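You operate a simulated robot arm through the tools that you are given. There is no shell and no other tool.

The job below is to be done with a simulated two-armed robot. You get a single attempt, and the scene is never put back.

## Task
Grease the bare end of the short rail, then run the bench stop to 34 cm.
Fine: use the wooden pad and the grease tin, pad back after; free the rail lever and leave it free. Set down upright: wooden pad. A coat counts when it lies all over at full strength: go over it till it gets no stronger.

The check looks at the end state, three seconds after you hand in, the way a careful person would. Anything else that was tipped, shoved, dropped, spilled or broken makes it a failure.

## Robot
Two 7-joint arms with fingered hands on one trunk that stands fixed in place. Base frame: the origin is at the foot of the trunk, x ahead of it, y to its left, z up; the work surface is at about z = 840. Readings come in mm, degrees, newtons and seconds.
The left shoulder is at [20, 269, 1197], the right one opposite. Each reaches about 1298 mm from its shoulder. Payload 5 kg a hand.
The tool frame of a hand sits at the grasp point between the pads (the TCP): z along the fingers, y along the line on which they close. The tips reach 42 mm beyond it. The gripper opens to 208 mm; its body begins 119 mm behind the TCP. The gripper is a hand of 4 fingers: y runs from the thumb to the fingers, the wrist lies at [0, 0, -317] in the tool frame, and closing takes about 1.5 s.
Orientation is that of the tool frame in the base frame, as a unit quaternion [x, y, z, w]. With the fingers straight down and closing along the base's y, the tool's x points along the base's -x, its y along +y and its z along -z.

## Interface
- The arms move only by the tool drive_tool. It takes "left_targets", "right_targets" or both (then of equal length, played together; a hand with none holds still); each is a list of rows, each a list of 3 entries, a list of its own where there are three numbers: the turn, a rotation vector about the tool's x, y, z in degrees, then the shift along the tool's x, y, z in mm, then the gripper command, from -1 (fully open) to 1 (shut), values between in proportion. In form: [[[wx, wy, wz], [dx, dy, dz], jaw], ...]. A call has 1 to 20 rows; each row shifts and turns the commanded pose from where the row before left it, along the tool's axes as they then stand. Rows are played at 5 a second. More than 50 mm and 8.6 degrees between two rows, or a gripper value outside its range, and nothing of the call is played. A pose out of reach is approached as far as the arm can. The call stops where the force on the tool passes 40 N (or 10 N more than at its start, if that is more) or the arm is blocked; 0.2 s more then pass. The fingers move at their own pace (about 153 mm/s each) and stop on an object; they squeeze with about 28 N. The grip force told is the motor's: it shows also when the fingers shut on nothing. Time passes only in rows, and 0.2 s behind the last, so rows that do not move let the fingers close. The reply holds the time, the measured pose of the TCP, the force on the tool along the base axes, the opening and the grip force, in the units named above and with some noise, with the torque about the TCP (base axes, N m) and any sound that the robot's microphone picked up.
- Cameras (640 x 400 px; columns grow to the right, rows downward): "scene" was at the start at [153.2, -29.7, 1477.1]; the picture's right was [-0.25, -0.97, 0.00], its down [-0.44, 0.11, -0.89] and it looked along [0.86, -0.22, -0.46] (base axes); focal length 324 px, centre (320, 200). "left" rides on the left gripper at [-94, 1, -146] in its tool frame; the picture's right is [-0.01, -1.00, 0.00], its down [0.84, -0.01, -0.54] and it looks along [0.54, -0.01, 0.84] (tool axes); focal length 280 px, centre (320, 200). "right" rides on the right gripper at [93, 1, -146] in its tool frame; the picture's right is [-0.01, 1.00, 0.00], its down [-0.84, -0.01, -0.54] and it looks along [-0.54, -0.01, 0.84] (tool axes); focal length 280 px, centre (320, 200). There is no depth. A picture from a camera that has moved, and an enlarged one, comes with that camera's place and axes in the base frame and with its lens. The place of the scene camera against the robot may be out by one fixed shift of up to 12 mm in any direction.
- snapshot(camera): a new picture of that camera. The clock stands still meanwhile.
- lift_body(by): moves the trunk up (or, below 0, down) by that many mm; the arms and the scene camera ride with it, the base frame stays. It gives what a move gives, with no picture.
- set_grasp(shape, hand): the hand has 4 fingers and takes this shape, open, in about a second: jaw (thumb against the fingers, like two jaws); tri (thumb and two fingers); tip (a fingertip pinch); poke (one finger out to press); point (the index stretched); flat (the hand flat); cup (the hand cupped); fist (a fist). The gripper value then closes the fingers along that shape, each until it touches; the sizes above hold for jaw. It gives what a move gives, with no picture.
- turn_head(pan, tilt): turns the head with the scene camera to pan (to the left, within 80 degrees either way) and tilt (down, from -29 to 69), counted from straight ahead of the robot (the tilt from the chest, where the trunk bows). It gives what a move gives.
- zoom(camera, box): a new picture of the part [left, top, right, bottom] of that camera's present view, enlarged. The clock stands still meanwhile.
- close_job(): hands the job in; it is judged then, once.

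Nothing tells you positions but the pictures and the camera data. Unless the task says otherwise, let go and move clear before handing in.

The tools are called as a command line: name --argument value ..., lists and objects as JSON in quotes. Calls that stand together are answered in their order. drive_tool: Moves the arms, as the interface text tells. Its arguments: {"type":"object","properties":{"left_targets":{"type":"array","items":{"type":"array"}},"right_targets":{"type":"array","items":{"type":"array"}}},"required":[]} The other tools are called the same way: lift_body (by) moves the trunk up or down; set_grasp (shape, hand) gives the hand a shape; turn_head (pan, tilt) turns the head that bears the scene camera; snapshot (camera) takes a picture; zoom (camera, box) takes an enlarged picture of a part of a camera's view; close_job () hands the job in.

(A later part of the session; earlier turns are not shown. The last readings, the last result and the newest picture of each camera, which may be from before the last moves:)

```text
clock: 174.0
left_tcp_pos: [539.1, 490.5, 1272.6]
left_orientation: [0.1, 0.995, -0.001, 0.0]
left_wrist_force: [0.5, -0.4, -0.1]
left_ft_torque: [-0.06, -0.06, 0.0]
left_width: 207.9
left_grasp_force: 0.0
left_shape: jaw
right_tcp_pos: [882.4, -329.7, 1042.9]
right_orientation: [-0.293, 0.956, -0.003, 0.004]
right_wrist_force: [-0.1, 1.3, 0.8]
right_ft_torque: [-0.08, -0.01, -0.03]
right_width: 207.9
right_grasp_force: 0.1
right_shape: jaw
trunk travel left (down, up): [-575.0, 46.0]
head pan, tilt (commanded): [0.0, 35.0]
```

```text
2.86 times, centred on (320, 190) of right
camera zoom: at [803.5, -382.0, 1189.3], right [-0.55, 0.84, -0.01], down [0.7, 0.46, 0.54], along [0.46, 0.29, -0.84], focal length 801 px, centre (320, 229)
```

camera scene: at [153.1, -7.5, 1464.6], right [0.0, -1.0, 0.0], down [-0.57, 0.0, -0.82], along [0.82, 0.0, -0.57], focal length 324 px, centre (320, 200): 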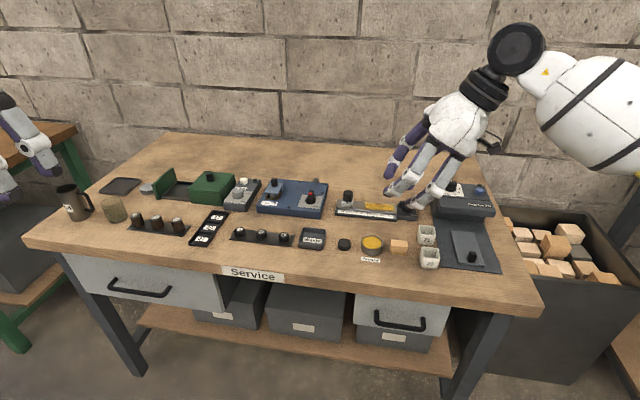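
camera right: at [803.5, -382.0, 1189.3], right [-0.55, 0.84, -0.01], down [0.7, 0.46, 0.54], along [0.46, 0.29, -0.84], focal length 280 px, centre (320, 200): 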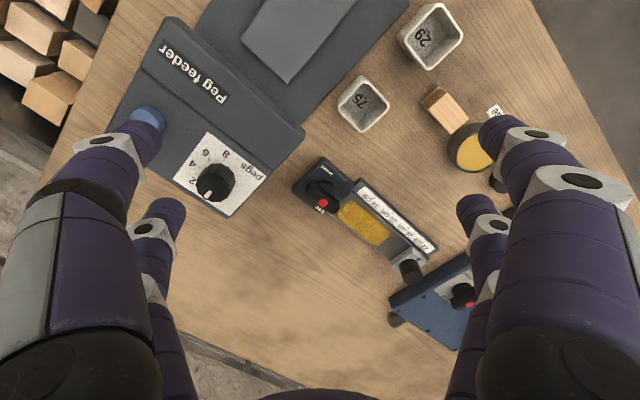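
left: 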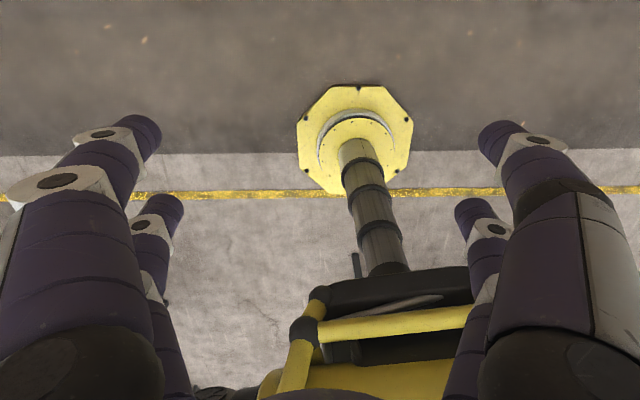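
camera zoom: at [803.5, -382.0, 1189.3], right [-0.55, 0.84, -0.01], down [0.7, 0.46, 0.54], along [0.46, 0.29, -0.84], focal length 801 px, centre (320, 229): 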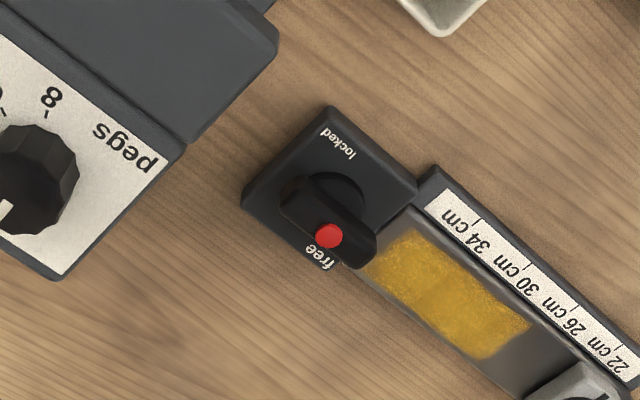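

zoom --camera "right" --box '[295, 150, 355, 195]'

zoom --camera "right" --box '[340, 175, 440, 290]'

```text
8.89 times, centred on (325, 172) of right
camera zoom: at [803.5, -382.0, 1189.3], right [-0.55, 0.84, -0.01], down [0.7, 0.46, 0.54], along [0.46, 0.29, -0.84], focal length 2492 px, centre (276, 444)
```

zoom: 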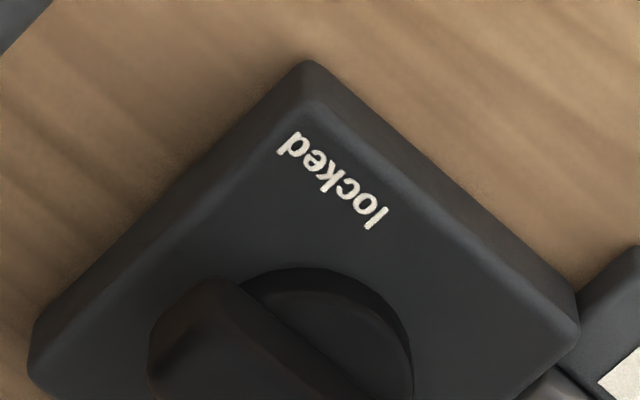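

```text
3.48 times, centred on (390, 232) of right
camera zoom: at [803.5, -382.0, 1189.3], right [-0.55, 0.84, -0.01], down [0.7, 0.46, 0.54], along [0.46, 0.29, -0.84], focal length 975 px, centre (76, 87)
```

zoom: 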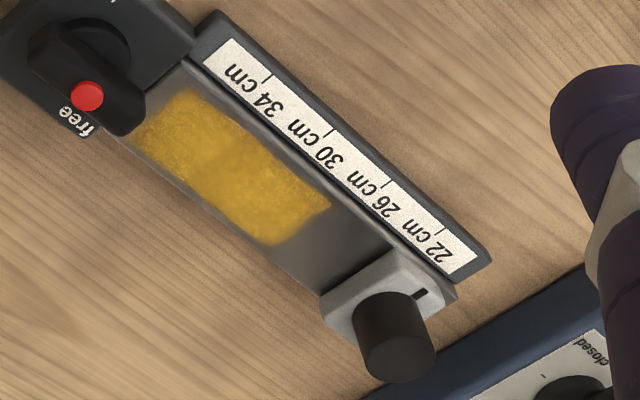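

From this view the coat is uniform and the lever bar lies along the rail. I'll use the closed hand like a two-pronged key: finger pairs on both sides of the bar, then turn. First I position it above the lever.

drive_tool --right_targets '[[[0, 0, 7.2], [0, 0, 0], 0.5], [[0, 0, 7.2], [0, 0, 0], 0.5], [[0, 0, 7.2], [0, 0, 0], 1], [[0, 0, 7.2], [0, 0, 0], 1], [[0, 0, 7.2], [0, 0, 0], 1], [[0, 0, 7.2], [0, 0, 0], 1], [[0, 0, 0], [-24, 23.5, 0], 1], [[0, 0, 0], [-24, 23.5, 10], 1], [[0, 0, 0], [-24, 23.5, 20], 1], [[0, 0, 0], [0, 0, 20], 1], [[0, 0, 0], [0, 0, 0], 1]]'

snapshot --camera "right"

zoom --camera "scene" --box '[350, 140, 450, 230]'

```text
clock: 176.4
left_tcp_pos: [540.3, 492.3, 1273.0]
left_orientation: [0.1, 0.995, -0.001, 0.0]
left_wrist_force: [-0.7, 0.5, 0.2]
left_ft_torque: [-0.14, -0.03, 0.03]
left_width: 207.8
left_grasp_force: 0.1
left_shape: jaw
right_tcp_pos: [967.4, -272.1, 994.2]
right_orientation: [0.08, 0.997, -0.001, 0.004]
right_wrist_force: [0.1, 1.2, 0.2]
right_ft_torque: [-0.24, -0.03, 0.0]
right_width: 0.0
right_grasp_force: 27.6
right_shape: jaw
trunk travel left (down, up): [-575.0, 46.0]
head pan, tilt (commanded): [0.0, 35.0]
```

```text
taken
camera right: at [874.6, -256.9, 1140.1], right [0.17, 0.99, 0.0], down [0.83, -0.14, 0.55], along [0.54, -0.1, -0.84], focal length 280 px, centre (320, 200)
```

right: 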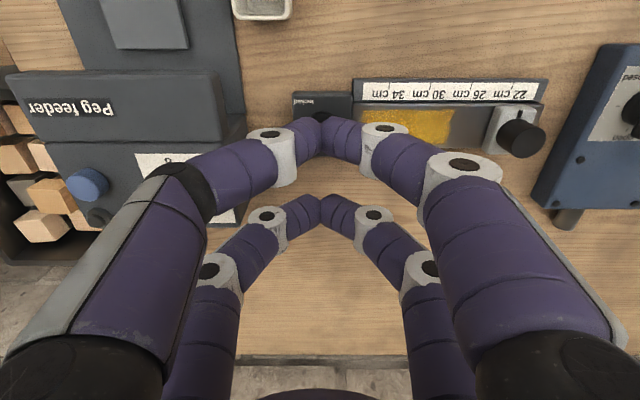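

```text
4.44 times, centred on (400, 185) of scene
camera zoom: at [152.5, -5.7, 1464.7], right [0.0, -1.0, 0.0], down [-0.57, 0.0, -0.82], along [0.82, 0.0, -0.57], focal length 1440 px, centre (-36, 267)
```

zoom: 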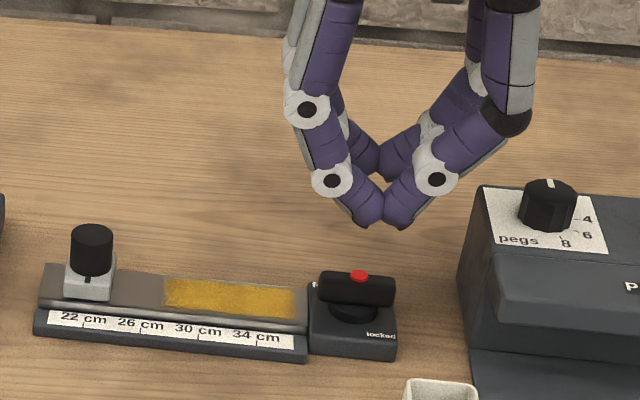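

The hand is above the lever. I'll lower it partway and check that the finger pairs straddle the bar.

drive_tool --right_targets '[[[0, 0, 0], [1, 0, 20], 1], [[0, 0, 0], [1, 0, 20], 1], [[0, 0, 0], [0, 0, 19], 1], [[0, 0, 0], [0, 0, 0], 1]]'

zoom --camera "scene" --box '[370, 170, 440, 225]'

zoom --camera "right" --box '[230, 60, 410, 240]'

```text
clock: 177.4
left_tcp_pos: [539.7, 490.9, 1272.8]
left_orientation: [0.101, 0.995, -0.001, 0.0]
left_wrist_force: [0.2, 0.0, 0.6]
left_ft_torque: [-0.03, -0.04, -0.02]
left_width: 208.0
left_grasp_force: 0.0
left_shape: jaw
right_tcp_pos: [965.1, -272.9, 932.5]
right_orientation: [0.08, 0.997, -0.001, 0.005]
right_wrist_force: [-0.4, 0.2, -0.4]
right_ft_torque: [-0.05, -0.02, 0.0]
right_width: 0.1
right_grasp_force: 27.9
right_shape: jaw
trunk travel left (down, up): [-575.0, 46.0]
head pan, tilt (commanded): [0.0, 35.0]
```

```text
7.27 times, centred on (405, 198) of scene
camera zoom: at [152.3, -7.0, 1464.9], right [0.0, -1.0, 0.0], down [-0.57, 0.0, -0.82], along [0.82, 0.0, -0.57], focal length 2356 px, centre (-298, 218)
```

zoom: 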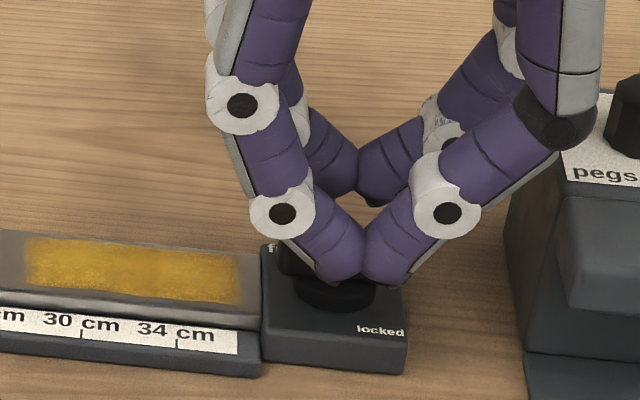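

```text
2.22 times, centred on (320, 150) of right
camera zoom: at [872.0, -258.6, 1078.2], right [0.17, 0.98, 0.0], down [0.83, -0.15, 0.55], along [0.54, -0.1, -0.84], focal length 623 px, centre (320, 311)
```

zoom: 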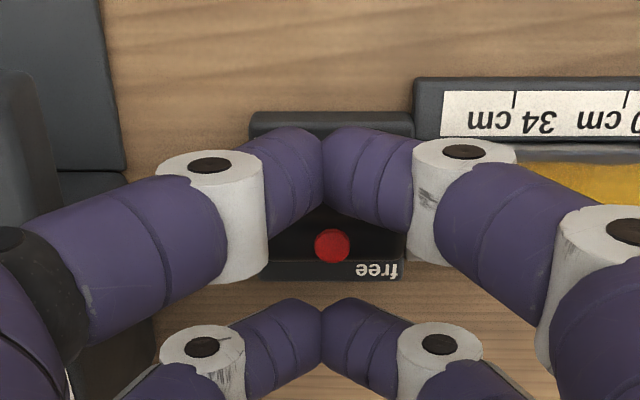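

The red dot is centred between the two pairs within 3 mm. I'll lower the fingers to either side of the bar.

drive_tool --right_targets '[[[0, 0, 0], [-1.5, 1.5, 8], 1], [[0, 0, 0], [0, 0, 7], 1], [[0, 0, 0], [0, 0, 5], 1], [[0, 0, 0], [0, 0, 2], 1], [[0, 0, 0], [0, 0, 0], 1]]'

zoom --camera "scene" --box '[370, 170, 440, 225]'

zoom --camera "right" --box '[230, 60, 410, 240]'

```text
clock: 178.6
left_tcp_pos: [539.7, 489.3, 1273.3]
left_orientation: [0.1, 0.995, -0.001, 0.0]
left_wrist_force: [-0.1, -1.0, 0.5]
left_ft_torque: [0.02, -0.02, 0.01]
left_width: 207.8
left_grasp_force: 0.1
left_shape: jaw
right_tcp_pos: [965.4, -273.3, 911.4]
right_orientation: [0.08, 0.997, -0.001, 0.003]
right_wrist_force: [-0.3, 0.6, 0.4]
right_ft_torque: [0.01, 0.01, -0.03]
right_width: 0.0
right_grasp_force: 27.7
right_shape: jaw
trunk travel left (down, up): [-575.0, 46.0]
head pan, tilt (commanded): [0.0, 35.0]
```

```text
7.27 times, centred on (405, 198) of scene
camera zoom: at [152.6, -7.1, 1464.8], right [0.0, -1.0, 0.0], down [-0.57, 0.0, -0.82], along [0.82, 0.0, -0.57], focal length 2356 px, centre (-298, 218)
```

zoom: 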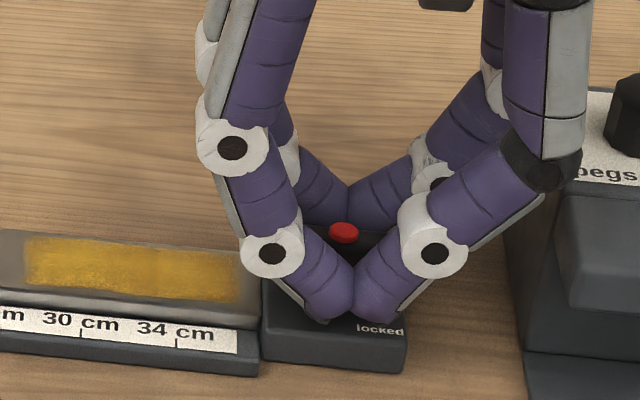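

```text
2.22 times, centred on (320, 150) of right
camera zoom: at [872.9, -257.7, 1057.7], right [0.17, 0.98, 0.0], down [0.83, -0.15, 0.55], along [0.54, -0.1, -0.84], focal length 623 px, centre (320, 311)
```

zoom: 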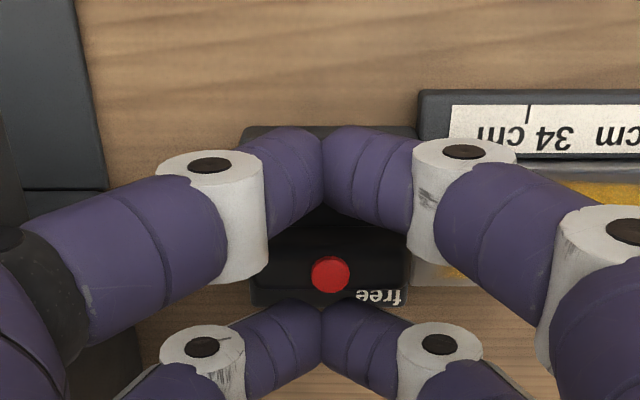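

The fingers straddle the bar without touching. I'll turn counter-clockwise and watch the torque.

drive_tool --right_targets '[[[0, 0, -6], [0, 0, 0], 1], [[0, 0, -6], [0, 0, 0], 1], [[0, 0, -6], [0, 0, 0], 1], [[0, 0, -6], [0, 0, 0], 1], [[0, 0, -4], [0, 0, 0], 1], [[0, 0, -4], [0, 0, 0], 1], [[0, 0, -3], [0, 0, 0], 1], [[0, 0, 0], [0, 0, 0], 1]]'

zoom --camera "scene" --box '[370, 170, 440, 225]'

```text
clock: 180.4
left_tcp_pos: [540.0, 490.3, 1272.7]
left_orientation: [0.1, 0.995, -0.001, 0.0]
left_wrist_force: [0.5, -0.8, -0.5]
left_ft_torque: [0.03, 0.0, 0.03]
left_width: 207.8
left_grasp_force: 0.0
left_shape: jaw
right_tcp_pos: [966.0, -272.8, 912.9]
right_orientation: [-0.224, 0.975, -0.002, 0.004]
right_wrist_force: [0.4, -0.3, 0.5]
right_ft_torque: [0.0, 0.01, 0.01]
right_width: 0.1
right_grasp_force: 28.0
right_shape: jaw
trunk travel left (down, up): [-575.0, 46.0]
head pan, tilt (commanded): [0.0, 35.0]
```

```text
7.27 times, centred on (405, 198) of scene
camera zoom: at [152.6, -7.2, 1464.8], right [0.0, -1.0, 0.0], down [-0.57, 0.0, -0.82], along [0.82, 0.0, -0.57], focal length 2356 px, centre (-298, 218)
```

zoom: 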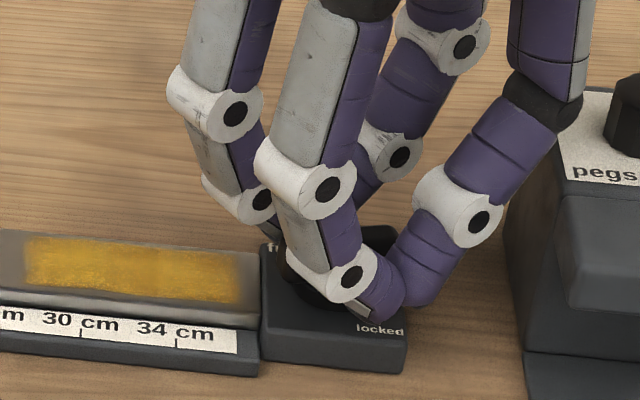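

No contact yet after 35°. I'll continue turning.

drive_tool --right_targets '[[[0, 0, -4], [0, 0, 0], 1], [[0, 0, -4], [0, 0, 0], 1], [[0, 0, -4], [0, 0, 0], 1], [[0, 0, -4], [0, 0, 0], 1], [[0, 0, 0], [0, 0, 0], 1]]'

zoom --camera "right" --box '[230, 60, 410, 240]'

```text
clock: 181.6
left_tcp_pos: [539.6, 489.9, 1273.1]
left_orientation: [0.1, 0.995, 0.0, 0.0]
left_wrist_force: [0.4, 0.1, 0.2]
left_ft_torque: [0.02, -0.02, 0.03]
left_width: 207.9
left_grasp_force: 0.0
left_shape: jaw
right_tcp_pos: [965.4, -272.8, 912.0]
right_orientation: [-0.358, 0.934, -0.002, 0.004]
right_wrist_force: [0.1, 0.3, 1.0]
right_ft_torque: [-0.02, -0.01, -0.01]
right_width: 0.0
right_grasp_force: 28.1
right_shape: jaw
trunk travel left (down, up): [-575.0, 46.0]
head pan, tilt (commanded): [0.0, 35.0]
```

```text
2.22 times, centred on (320, 150) of right
camera zoom: at [894.8, -334.9, 1058.9], right [-0.66, 0.75, -0.01], down [0.63, 0.55, 0.54], along [0.41, 0.35, -0.84], focal length 623 px, centre (320, 311)
```

zoom: 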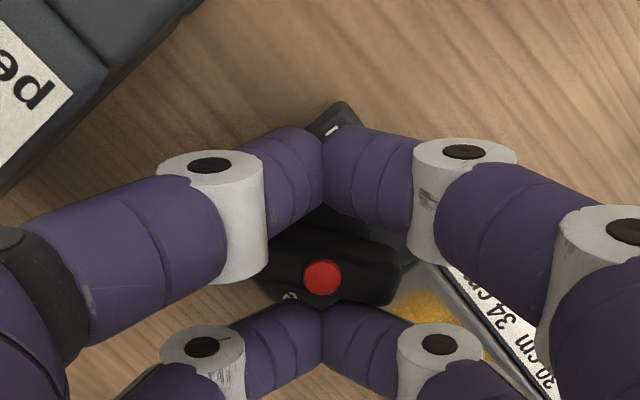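

The bar is turning with the hand – it's already about 30° off the rail line, with hardly any torque. I'll continue.

drive_tool --right_targets '[[[0, 0, -5], [0, 0, 0], 1], [[0, 0, -5], [0, 0, 0], 1], [[0, 0, -5], [0, 0, 0], 1], [[0, 0, -5], [0, 0, 0], 1], [[0, 0, -5], [0, 0, 0], 1], [[0, 0, -5], [0, 0, 0], 1], [[0, 0, 0], [0, 0, 0], 1]]'

zoom --camera "right" --box '[230, 60, 410, 240]'

zoom --camera "scene" --box '[370, 170, 440, 225]'

```text
clock: 183.2
left_tcp_pos: [539.1, 489.8, 1272.4]
left_orientation: [0.1, 0.995, 0.0, 0.0]
left_wrist_force: [-0.1, 0.3, 0.7]
left_ft_torque: [0.02, -0.01, 0.03]
left_width: 207.8
left_grasp_force: 0.1
left_shape: jaw
right_tcp_pos: [966.9, -271.8, 911.9]
right_orientation: [-0.587, 0.81, -0.004, 0.002]
right_wrist_force: [-0.4, 0.4, -0.4]
right_ft_torque: [-0.02, -0.01, 0.03]
right_width: 0.2
right_grasp_force: 27.8
right_shape: jaw
trunk travel left (down, up): [-575.0, 46.0]
head pan, tilt (commanded): [0.0, 35.0]
```

```text
2.22 times, centred on (320, 150) of right
camera zoom: at [935.5, -361.9, 1058.9], right [-0.95, 0.32, -0.01], down [0.27, 0.8, 0.54], along [0.18, 0.51, -0.84], focal length 623 px, centre (320, 311)
```

zoom: 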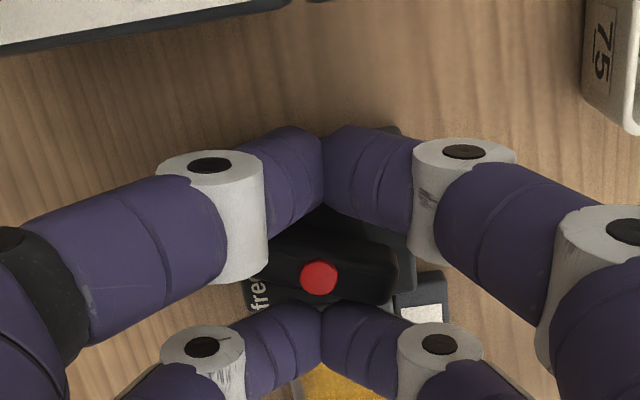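

```text
7.27 times, centred on (405, 198) of scene
camera zoom: at [152.6, -7.2, 1464.7], right [0.0, -1.0, 0.0], down [-0.57, 0.0, -0.82], along [0.82, 0.0, -0.57], focal length 2356 px, centre (-298, 218)
```

zoom: 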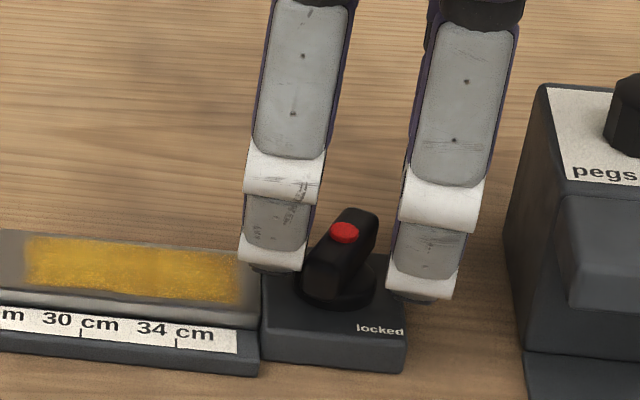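

The bar has turned about 70–75° and now points away. I'll turn on in small steps until it reaches its end stop.

drive_tool --right_targets '[[[0, 0, -4], [0, 0, 0], 1], [[0, 0, -4], [0, 0, 0], 1], [[0, 0, -4], [0, 0, 0], 1], [[0, 0, 0], [0, 0, 0], 1]]'

```text
clock: 184.2
left_tcp_pos: [539.4, 490.0, 1272.1]
left_orientation: [0.099, 0.995, -0.001, 0.0]
left_wrist_force: [-1.1, 0.8, 0.2]
left_ft_torque: [-0.03, 0.02, -0.03]
left_width: 208.0
left_grasp_force: 0.0
left_shape: jaw
right_tcp_pos: [965.3, -272.6, 911.8]
right_orientation: [-0.668, 0.744, -0.003, 0.001]
right_wrist_force: [0.8, -0.1, 0.7]
right_ft_torque: [0.02, 0.03, 0.01]
right_width: 0.0
right_grasp_force: 27.9
right_shape: jaw
trunk travel left (down, up): [-575.0, 46.0]
head pan, tilt (commanded): [0.0, 35.0]
```

drive_tool --right_targets '[[[0, 0, -3], [0, 0, 0], 1], [[0, 0, -3], [0, 0, 0], 1], [[0, 0, 0], [0, 0, 0], 1]]'

zoom --camera "right" --box '[230, 60, 410, 240]'

zoom --camera "scene" --box '[370, 170, 440, 225]'

```text
clock: 185.0
left_tcp_pos: [539.8, 489.9, 1273.2]
left_orientation: [0.101, 0.995, 0.0, 0.0]
left_wrist_force: [0.1, 0.3, -0.6]
left_ft_torque: [-0.01, 0.02, 0.0]
left_width: 207.8
left_grasp_force: 0.1
left_shape: jaw
right_tcp_pos: [965.9, -271.7, 912.3]
right_orientation: [-0.707, 0.707, -0.003, 0.002]
right_wrist_force: [0.1, -0.3, 0.6]
right_ft_torque: [0.0, 0.0, 0.06]
right_width: 0.2
right_grasp_force: 28.0
right_shape: jaw
trunk travel left (down, up): [-575.0, 46.0]
head pan, tilt (commanded): [0.0, 35.0]
```

```text
2.22 times, centred on (320, 150) of right
camera zoom: at [963.6, -366.9, 1059.0], right [-1.0, 0.02, -0.01], down [0.01, 0.84, 0.54], along [0.02, 0.54, -0.84], focal length 623 px, centre (320, 311)
```

zoom: 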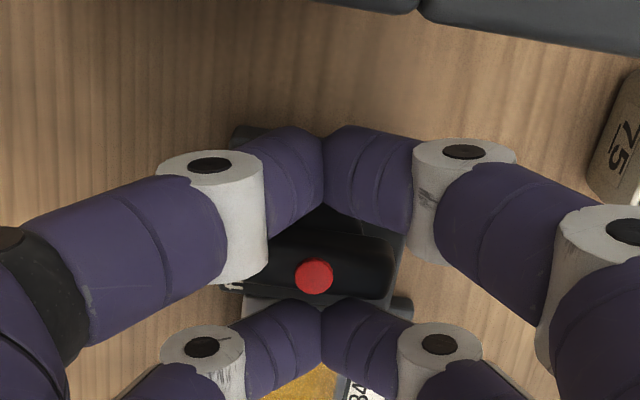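

```text
7.27 times, centred on (405, 198) of scene
camera zoom: at [152.6, -7.2, 1464.8], right [0.0, -1.0, 0.0], down [-0.57, 0.0, -0.82], along [0.82, 0.0, -0.57], focal length 2356 px, centre (-298, 218)
```

zoom: 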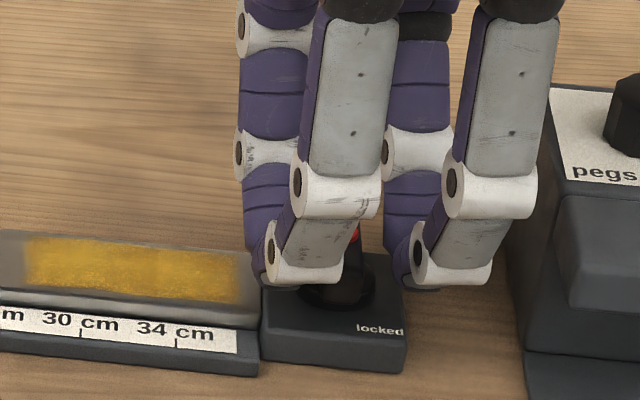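

The bar is now about square across the rail. I'll turn a few more degrees to feel for the stop.

drive_tool --right_targets '[[[0, 0, -3], [0, 0, 0], 1], [[0, 0, -2], [0, 0, 0], 1], [[0, 0, 0], [0, 0, 0], 1]]'

zoom --camera "right" --box '[230, 60, 410, 240]'

```text
clock: 185.8
left_tcp_pos: [539.1, 490.3, 1272.7]
left_orientation: [0.1, 0.995, 0.0, 0.0]
left_wrist_force: [-0.2, 0.7, -0.4]
left_ft_torque: [0.0, -0.01, -0.01]
left_width: 207.9
left_grasp_force: 0.1
left_shape: jaw
right_tcp_pos: [967.2, -272.8, 911.8]
right_orientation: [0.736, -0.676, 0.004, -0.002]
right_wrist_force: [0.2, -0.2, 0.1]
right_ft_torque: [-0.02, 0.01, 0.01]
right_width: 0.0
right_grasp_force: 28.2
right_shape: jaw
trunk travel left (down, up): [-575.0, 46.0]
head pan, tilt (commanded): [0.0, 35.0]
```

```text
2.22 times, centred on (320, 150) of right
camera zoom: at [972.4, -366.3, 1058.8], right [-1.0, -0.07, -0.01], down [-0.06, 0.84, 0.54], along [-0.03, 0.54, -0.84], focal length 623 px, centre (320, 311)
```

zoom: 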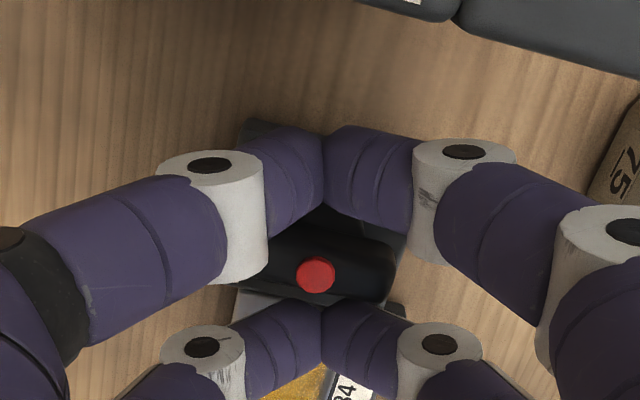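

I no longer feel the bar; it may have reached its place. I'll lift out and look at the lever from both cameras.

drive_tool --right_targets '[[[0, 0, 1.5], [0, 0, 0], 1], [[0, 0, 0], [0, 0, -15], 1], [[0, 0, 0], [0, 0, -30], 1], [[0, 0, 0], [0, 0, -40], 1], [[0, 0, 0], [0, 0, 0], 1]]'

zoom --camera "scene" --box '[370, 170, 440, 225]'

zoom --camera "right" --box '[230, 60, 410, 240]'

```text
clock: 187.0
left_tcp_pos: [540.6, 490.6, 1273.1]
left_orientation: [0.1, 0.995, -0.001, 0.0]
left_wrist_force: [0.2, -1.0, -0.1]
left_ft_torque: [0.04, 0.11, -0.01]
left_width: 207.9
left_grasp_force: 0.0
left_shape: jaw
right_tcp_pos: [968.1, -271.8, 995.8]
right_orientation: [0.727, -0.687, 0.002, -0.001]
right_wrist_force: [0.6, -0.7, -1.0]
right_ft_torque: [0.06, 0.04, -0.01]
right_width: 0.1
right_grasp_force: 28.0
right_shape: jaw
trunk travel left (down, up): [-575.0, 46.0]
head pan, tilt (commanded): [0.0, 35.0]
```

```text
7.27 times, centred on (405, 198) of scene
camera zoom: at [153.5, -7.5, 1464.5], right [0.0, -1.0, 0.0], down [-0.57, 0.0, -0.82], along [0.82, 0.0, -0.57], focal length 2356 px, centre (-298, 218)
```

zoom: 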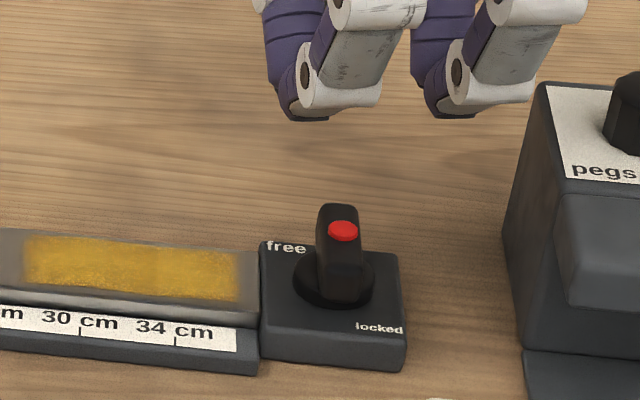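

```text
2.22 times, centred on (320, 150) of right
camera zoom: at [971.9, -366.4, 1141.4], right [-1.0, -0.04, -0.01], down [-0.04, 0.84, 0.54], along [-0.02, 0.54, -0.84], focal length 623 px, centre (320, 311)
```

zoom: 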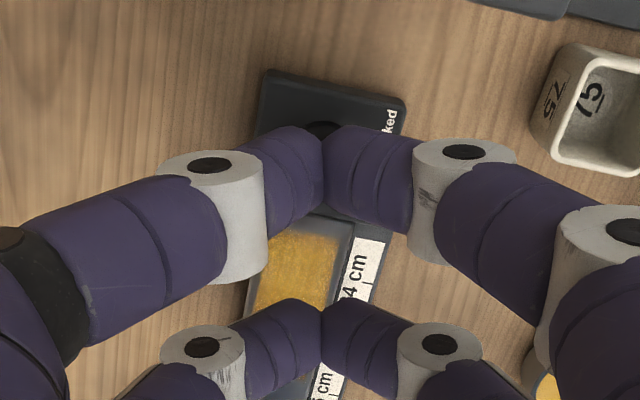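

The bar now stands square across the rail with "free" exposed – the lever is turned. Now for the stop: I'll turn the hand so it can pinch the stop's knob with its far finger pair, and move over to it.

drive_tool --right_targets '[[[0, 0, 7.9], [0, 0, -5], 1], [[0, 0, 7.9], [0, 0, -5], 1], [[0, 0, 7.9], [0, 0, -5], 0.5], [[0, 0, 7.9], [0, 0, -5], 0.2], [[0, 0, 7.9], [0, 0, 0], 0.2], [[0, 0, 7.9], [0, 0, 0], 0.2], [[0, 0, 7.9], [0, 0, 0], 0.2], [[0, 0, 7.9], [0, 0, 0], 0.2], [[0, 0, 7.9], [0, 0, 0], 0.2], [[0, 0, 7.9], [0, 0, 0], 0.2], [[0, 0, 7.9], [0, 0, 0], 0.2], [[0, 0, 7.9], [0, 0, 0], 0.2], [[0, 0, 7.9], [0, 0, 0], 0.2], [[0, 0, 0], [12, 42, 0], 0.2], [[0, 0, 0], [12, 42, 0], 0.2], [[0, 0, 0], [12, 42, 0], 0.2], [[0, 0, 0], [11, 44, 0], 0.2], [[0, 0, 0], [0, 0, 0], 0.2]]'

snapshot --camera "right"

zoom --camera "scene" --box '[320, 140, 440, 230]'

```text
clock: 190.8
left_tcp_pos: [541.2, 488.0, 1273.6]
left_orientation: [0.101, 0.995, 0.0, 0.001]
left_wrist_force: [0.5, -1.3, -0.8]
left_ft_torque: [0.18, 0.03, -0.03]
left_width: 208.2
left_grasp_force: 0.1
left_shape: jaw
right_tcp_pos: [948.4, -97.9, 1017.1]
right_orientation: [0.083, 0.997, 0.0, 0.003]
right_wrist_force: [-0.1, -1.4, -0.4]
right_ft_torque: [0.18, 0.03, 0.02]
right_width: 83.0
right_grasp_force: 0.1
right_shape: jaw
trunk travel left (down, up): [-575.0, 46.0]
head pan, tilt (commanded): [0.0, 35.0]
```

```text
taken
camera right: at [855.0, -82.7, 1163.1], right [0.18, 0.98, 0.0], down [0.82, -0.15, 0.54], along [0.54, -0.1, -0.84], focal length 280 px, centre (320, 200)
```

right: 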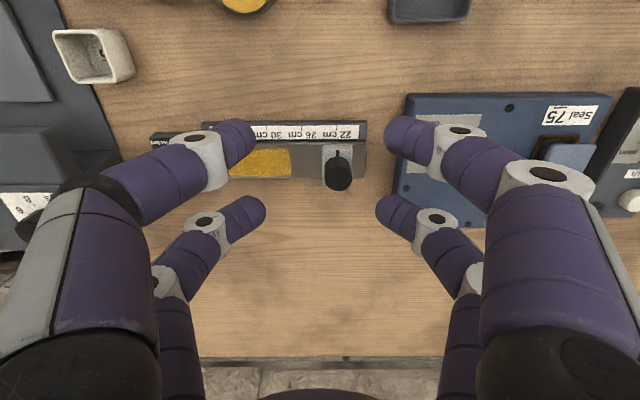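

```text
4.44 times, centred on (380, 185) of scene
camera zoom: at [152.7, -8.7, 1464.8], right [0.0, -1.0, 0.0], down [-0.57, 0.0, -0.82], along [0.82, 0.0, -0.57], focal length 1440 px, centre (53, 267)
```

zoom: 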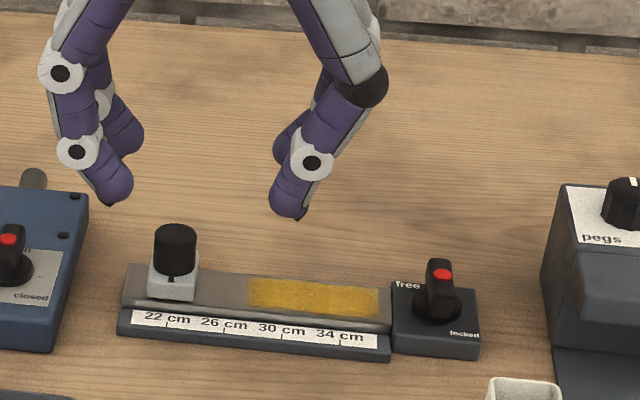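

zoom --camera "right" --box '[270, 100, 390, 210]'

zoom --camera "scene" --box '[330, 185, 430, 230]'

```text
3.64 times, centred on (330, 155) of right
camera zoom: at [855.0, -82.7, 1163.1], right [0.18, 0.98, 0.0], down [0.82, -0.15, 0.54], along [0.54, -0.1, -0.84], focal length 1020 px, centre (284, 364)
```

zoom: 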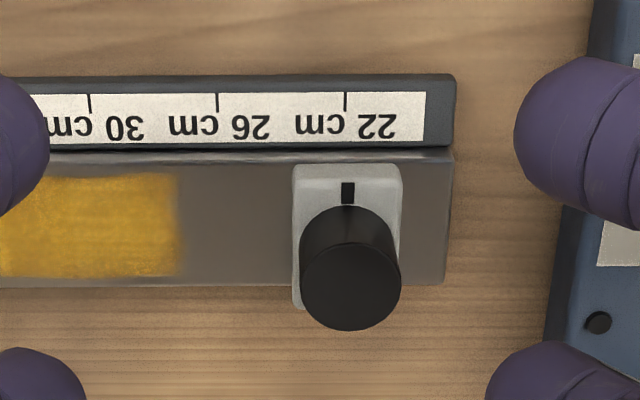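

```text
6.40 times, centred on (380, 208) of scene
camera zoom: at [152.7, -8.7, 1464.8], right [0.0, -1.0, 0.0], down [-0.57, 0.0, -0.82], along [0.82, 0.0, -0.57], focal length 2073 px, centre (-64, 152)
```

zoom: 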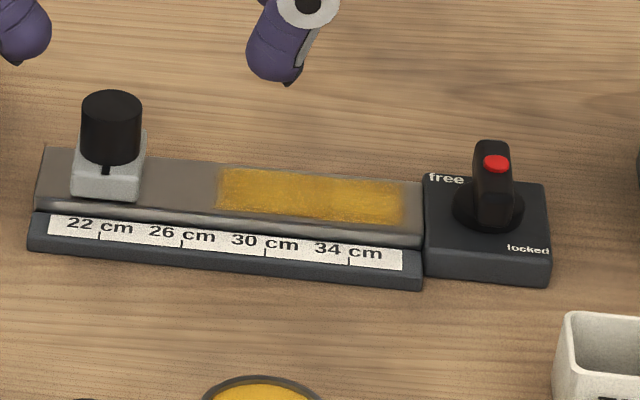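

The pointer reads exactly 22 cm, so it must travel 120 mm, and the lever shows "free" beside its bar. I'll bring the far finger pair over the knob at about (995, -88).

drive_tool --right_targets '[[[0, -4, 0], [0, 0, 0], 0.42], [[0, 0, 0], [-11, 17, 15], 0.42], [[0, 0, 0], [1.3, 0, 19], 0.42], [[0, 0, 0], [1.3, 0, 19], 0.42], [[0, 0, 0], [0, 0, 0], 0.42]]'

zoom --camera "right" --box '[220, 80, 420, 280]'

zoom --camera "scene" --box '[310, 150, 410, 230]'

```text
clock: 192.0
left_tcp_pos: [537.9, 489.1, 1275.2]
left_orientation: [0.1, 0.995, 0.0, 0.001]
left_wrist_force: [-0.1, -0.4, 1.2]
left_ft_torque: [0.11, -0.09, -0.02]
left_width: 208.0
left_grasp_force: 0.1
left_shape: jaw
right_tcp_pos: [964.2, -82.7, 964.6]
right_orientation: [0.083, 0.996, -0.004, 0.039]
right_wrist_force: [-0.5, -1.0, 1.1]
right_ft_torque: [0.15, -0.06, 0.01]
right_width: 60.4
right_grasp_force: 0.1
right_shape: jaw
trunk travel left (down, up): [-575.0, 46.0]
head pan, tilt (commanded): [0.0, 35.0]
```

```text
2.00 times, centred on (320, 180) of right
camera zoom: at [861.7, -66.4, 1104.1], right [0.18, 0.98, 0.0], down [0.78, -0.14, 0.6], along [0.59, -0.11, -0.8], focal length 561 px, centre (320, 240)
```

zoom: 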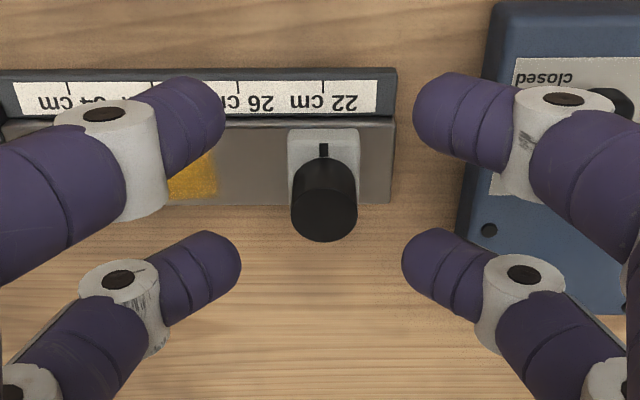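

```text
5.00 times, centred on (360, 190) of scene
camera zoom: at [151.6, -8.5, 1465.0], right [0.0, -1.0, 0.0], down [-0.57, 0.0, -0.82], along [0.82, 0.0, -0.57], focal length 1620 px, centre (120, 250)
```

zoom: 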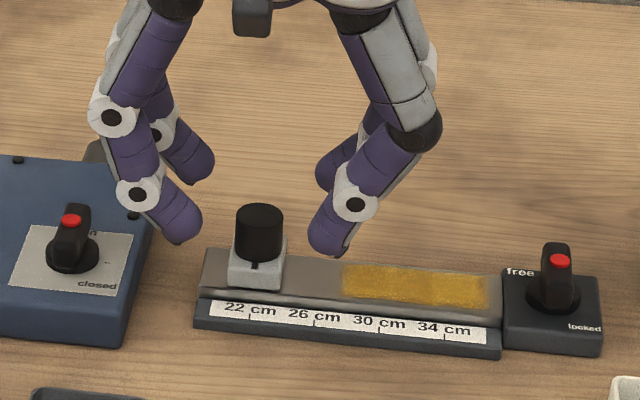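

The knob is centred between the far pair. I'll lower to knob height.

drive_tool --right_targets '[[[0, 0, 0], [1.2, 0.3, 15], 0.42], [[0, 0, 0], [1.2, 0.3, 15], 0.42], [[0, 0, 0], [1, 0, 14], 0.42], [[0, 0, 0], [0, 0, 0], 0.42]]'

zoom --camera "right" --box '[220, 80, 420, 280]'

zoom --camera "scene" --box '[310, 150, 410, 230]'

```text
clock: 193.0
left_tcp_pos: [540.5, 490.2, 1273.3]
left_orientation: [0.1, 0.995, -0.001, 0.0]
left_wrist_force: [0.2, 0.2, 0.2]
left_ft_torque: [-0.01, -0.03, -0.02]
left_width: 207.8
left_grasp_force: 0.0
left_shape: jaw
right_tcp_pos: [963.7, -82.4, 919.5]
right_orientation: [0.082, 0.996, -0.004, 0.039]
right_wrist_force: [-0.3, 0.4, -0.6]
right_ft_torque: [0.01, 0.0, 0.01]
right_width: 60.3
right_grasp_force: 0.1
right_shape: jaw
trunk travel left (down, up): [-575.0, 46.0]
head pan, tilt (commanded): [0.0, 35.0]
```

```text
2.00 times, centred on (320, 180) of right
camera zoom: at [861.7, -64.1, 1057.7], right [0.18, 0.98, 0.0], down [0.79, -0.14, 0.6], along [0.59, -0.11, -0.8], focal length 561 px, centre (320, 240)
```

zoom: 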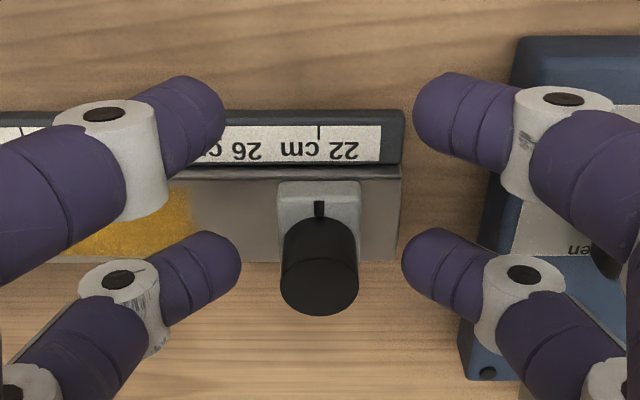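

```text
5.00 times, centred on (360, 190) of scene
camera zoom: at [152.7, -7.1, 1464.8], right [0.0, -1.0, 0.0], down [-0.57, 0.0, -0.82], along [0.82, 0.0, -0.57], focal length 1620 px, centre (120, 250)
```

zoom: 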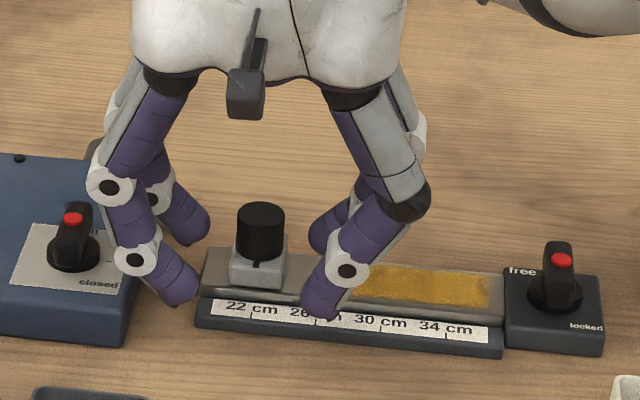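

The knob stands between the far fingertips. I'll close gently on it.

drive_tool --right_targets '[[[0, 0, 0], [0, 0, 0], 0.55], [[0, 0, 0], [0, 0, 0], 0.65], [[0, 0, 0], [0, 0, 0], 0.75], [[0, 0, 0], [0, 0, 0], 0.85], [[0, 0, 0], [0, 0, 0], 1], [[0, 0, 0], [0, 0, 0], 1], [[0, 0, 0], [0, 0, 0], 1]]'

zoom --camera "right" --box '[220, 80, 420, 280]'

zoom --camera "scene" --box '[330, 175, 400, 225]'

```text
clock: 194.6
left_tcp_pos: [539.9, 490.3, 1273.7]
left_orientation: [0.1, 0.995, -0.001, 0.0]
left_wrist_force: [0.8, -0.8, -0.4]
left_ft_torque: [0.02, -0.02, -0.01]
left_width: 207.7
left_grasp_force: 0.0
left_shape: jaw
right_tcp_pos: [964.3, -81.5, 918.4]
right_orientation: [0.082, 0.996, -0.004, 0.038]
right_wrist_force: [-1.5, -0.1, -2.6]
right_ft_torque: [-0.02, 0.16, -0.03]
right_width: 0.0
right_grasp_force: 27.9
right_shape: jaw
trunk travel left (down, up): [-575.0, 46.0]
head pan, tilt (commanded): [0.0, 35.0]
```

```text
2.00 times, centred on (320, 180) of right
camera zoom: at [861.6, -64.3, 1057.3], right [0.18, 0.98, 0.0], down [0.79, -0.14, 0.6], along [0.59, -0.11, -0.8], focal length 561 px, centre (320, 240)
```

zoom: 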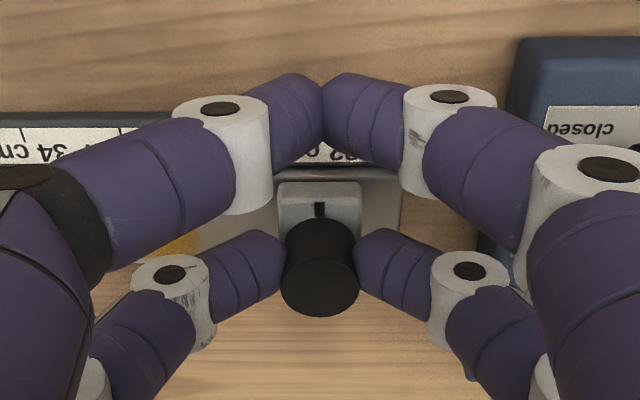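

```text
8.00 times, centred on (365, 200) of scene
camera zoom: at [152.8, -7.2, 1464.7], right [0.0, -1.0, 0.0], down [-0.57, 0.0, -0.82], along [0.82, 0.0, -0.57], focal length 2592 px, centre (-40, 200)
```

zoom: 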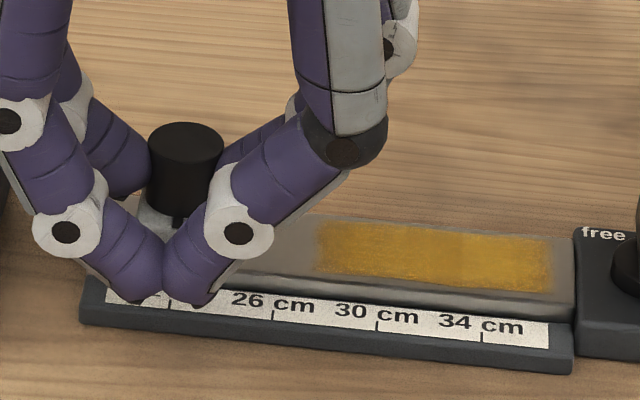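

The knob is pinched. I'll try a small move along the rail to see whether the stop is really free.

drive_tool --right_targets '[[[0, 0, 0], [0, -3, 0], 1], [[0, 0, 0], [0, -4, 0], 1], [[0, 0, 0], [0, -4, 0], 1], [[0, 0, 0], [0, 0, 0], 1]]'

zoom --camera "scene" --box '[330, 175, 400, 225]'

```text
clock: 195.6
left_tcp_pos: [542.2, 490.5, 1272.7]
left_orientation: [0.101, 0.995, -0.001, -0.001]
left_wrist_force: [0.5, 0.4, -0.4]
left_ft_torque: [-0.02, -0.04, 0.01]
left_width: 207.8
left_grasp_force: 0.1
left_shape: jaw
right_tcp_pos: [962.6, -92.3, 917.9]
right_orientation: [0.082, 0.996, -0.004, 0.038]
right_wrist_force: [11.1, -0.5, -7.2]
right_ft_torque: [0.0, -0.06, 0.06]
right_width: 0.0
right_grasp_force: 28.0
right_shape: jaw
trunk travel left (down, up): [-575.0, 46.0]
head pan, tilt (commanded): [0.0, 35.0]
```

```text
8.00 times, centred on (365, 200) of scene
camera zoom: at [153.8, -7.3, 1464.6], right [0.0, -1.0, 0.0], down [-0.57, 0.0, -0.82], along [0.82, 0.0, -0.57], focal length 2592 px, centre (-40, 200)
```

zoom: 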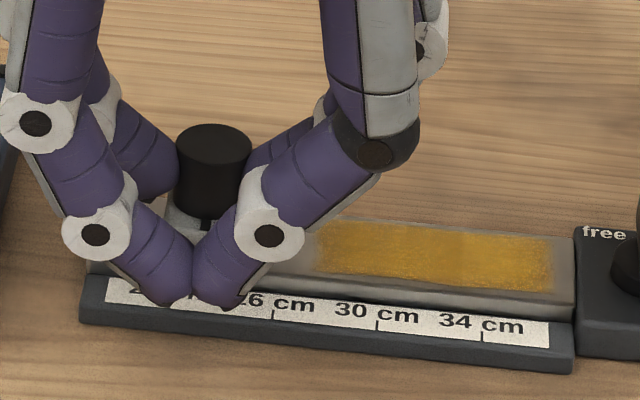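

The stop slides freely. There's some sideways pull (11 N), so I'll correct slightly forward while continuing along the rail.

drive_tool --right_targets '[[[0, 0, 0], [-0.8, -4, 0.3], 1], [[0, 0, 0], [-0.4, -5, 0.2], 1], [[0, 0, 0], [0, -6, 0], 1], [[0, 0, 0], [0, -6, 0], 1], [[0, 0, 0], [0, 0, 0], 1]]'

```text
clock: 196.8
left_tcp_pos: [540.5, 490.8, 1272.5]
left_orientation: [0.1, 0.995, -0.001, 0.0]
left_wrist_force: [1.0, 0.0, -1.2]
left_ft_torque: [-0.02, 0.01, 0.03]
left_width: 207.8
left_grasp_force: 0.0
left_shape: jaw
right_tcp_pos: [958.2, -114.1, 919.0]
right_orientation: [0.082, 0.996, -0.004, 0.038]
right_wrist_force: [-7.9, 1.7, -10.4]
right_ft_torque: [0.1, 0.54, 0.02]
right_width: 0.0
right_grasp_force: 27.8
right_shape: jaw
trunk travel left (down, up): [-575.0, 46.0]
head pan, tilt (commanded): [0.0, 35.0]
```

drive_tool --right_targets '[[[0, 0, 0], [0.5, -5, 0.4], 1], [[0, 0, 0], [0, -6, 0.2], 1], [[0, 0, 0], [0, -6, 0], 1], [[0, 0, 0], [0, -6, 0], 1], [[0, 0, 0], [0, -6, 0], 1], [[0, 0, 0], [0, 0, 0], 1]]'

```text
clock: 198.2
left_tcp_pos: [540.3, 489.7, 1272.8]
left_orientation: [0.1, 0.995, -0.002, -0.001]
left_wrist_force: [-0.3, -0.7, 1.0]
left_ft_torque: [-0.02, 0.01, 0.04]
left_width: 208.0
left_grasp_force: 0.0
left_shape: jaw
right_tcp_pos: [952.2, -142.8, 919.2]
right_orientation: [0.082, 0.996, -0.004, 0.039]
right_wrist_force: [13.5, -2.1, -7.3]
right_ft_torque: [-0.01, -0.07, 0.06]
right_width: 0.2
right_grasp_force: 28.2
right_shape: jaw
trunk travel left (down, up): [-575.0, 46.0]
head pan, tilt (commanded): [0.0, 35.0]
```

About halfway (61 mm). I'll add a small steady correction to follow the rail's true direction.

drive_tool --right_targets '[[[0, 0, 0], [-0.8, -5, 0.2], 1], [[0, 0, 0], [-0.15, -6, 0], 1], [[0, 0, 0], [-0.15, -6, 0], 1], [[0, 0, 0], [-0.15, -6, 0], 1], [[0, 0, 0], [-0.15, -6, 0], 1], [[0, 0, 0], [0, 0, 0], 1]]'

zoom --camera "scene" --box '[330, 175, 420, 230]'

```text
clock: 199.6
left_tcp_pos: [540.4, 490.2, 1272.4]
left_orientation: [0.099, 0.995, 0.0, 0.0]
left_wrist_force: [0.6, -0.8, -0.1]
left_ft_torque: [0.03, -0.02, -0.04]
left_width: 207.8
left_grasp_force: 0.0
left_shape: jaw
right_tcp_pos: [948.7, -170.5, 917.4]
right_orientation: [0.08, 0.996, -0.003, 0.038]
right_wrist_force: [-7.5, 2.5, -4.3]
right_ft_torque: [0.07, 0.39, 0.05]
right_width: 0.3
right_grasp_force: 28.4
right_shape: jaw
trunk travel left (down, up): [-575.0, 46.0]
head pan, tilt (commanded): [0.0, 35.0]
```

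```text
7.11 times, centred on (375, 202) of scene
camera zoom: at [152.5, -7.2, 1464.8], right [0.0, -1.0, 0.0], down [-0.57, 0.0, -0.82], along [0.82, 0.0, -0.57], focal length 2304 px, centre (-71, 182)
```

zoom: 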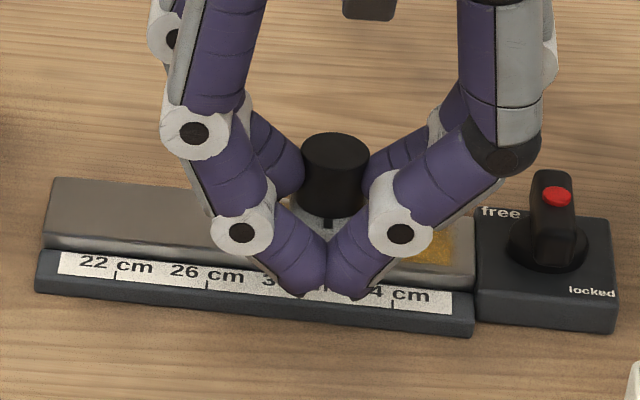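

90 mm done with small forces; lever bar and fingers have clearance. I'll go 24 mm more, then read the scale.

drive_tool --right_targets '[[[0, 0, 0], [0.3, -5, 0], 1], [[0, 0, 0], [-0.1, -5, 0], 1], [[0, 0, 0], [-0.1, -5, 0], 1], [[0, 0, 0], [-0.1, -5, 0], 1], [[0, 0, 0], [-0.1, -4, 0], 1], [[0, 0, 0], [0, 0, 0], 1]]'

zoom --camera "scene" --box '[345, 180, 425, 230]'

zoom --camera "right" --box '[220, 60, 420, 260]'

```text
clock: 201.0
left_tcp_pos: [539.5, 490.9, 1273.3]
left_orientation: [0.1, 0.995, -0.001, 0.0]
left_wrist_force: [0.7, 0.2, -0.6]
left_ft_torque: [-0.02, 0.01, 0.0]
left_width: 208.0
left_grasp_force: 0.0
left_shape: jaw
right_tcp_pos: [945.9, -194.7, 918.6]
right_orientation: [0.082, 0.996, -0.004, 0.038]
right_wrist_force: [-21.0, 3.8, -12.5]
right_ft_torque: [0.17, 0.93, 0.0]
right_width: 0.0
right_grasp_force: 28.2
right_shape: jaw
trunk travel left (down, up): [-575.0, 46.0]
head pan, tilt (commanded): [0.0, 35.0]
```

```text
8.00 times, centred on (385, 205) of scene
camera zoom: at [152.3, -7.1, 1464.7], right [0.0, -1.0, 0.0], down [-0.57, 0.0, -0.82], along [0.82, 0.0, -0.57], focal length 2592 px, centre (-200, 160)
```

zoom: 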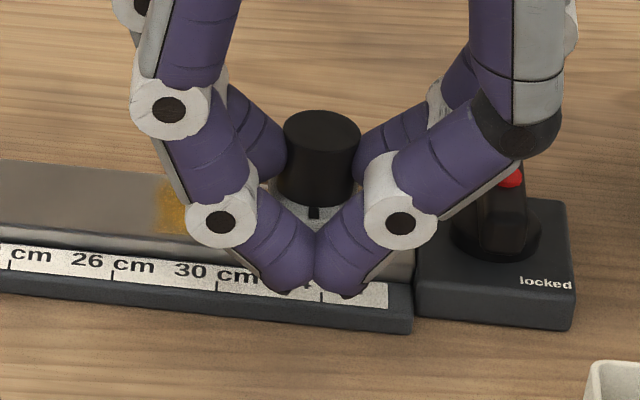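

```text
2.00 times, centred on (320, 160) of right
camera zoom: at [842.7, -176.9, 1057.9], right [0.18, 0.98, 0.0], down [0.79, -0.14, 0.6], along [0.59, -0.11, -0.8], focal length 561 px, centre (320, 280)
```

zoom: 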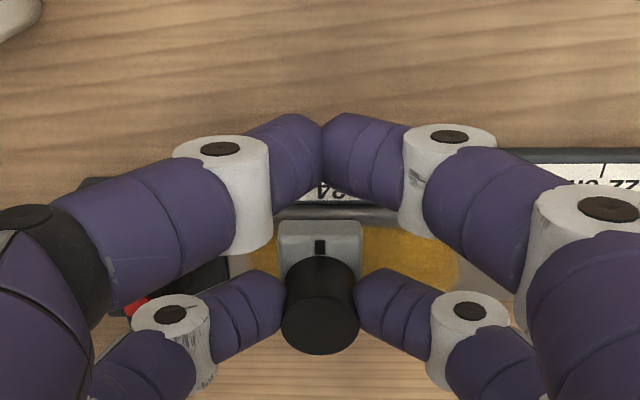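

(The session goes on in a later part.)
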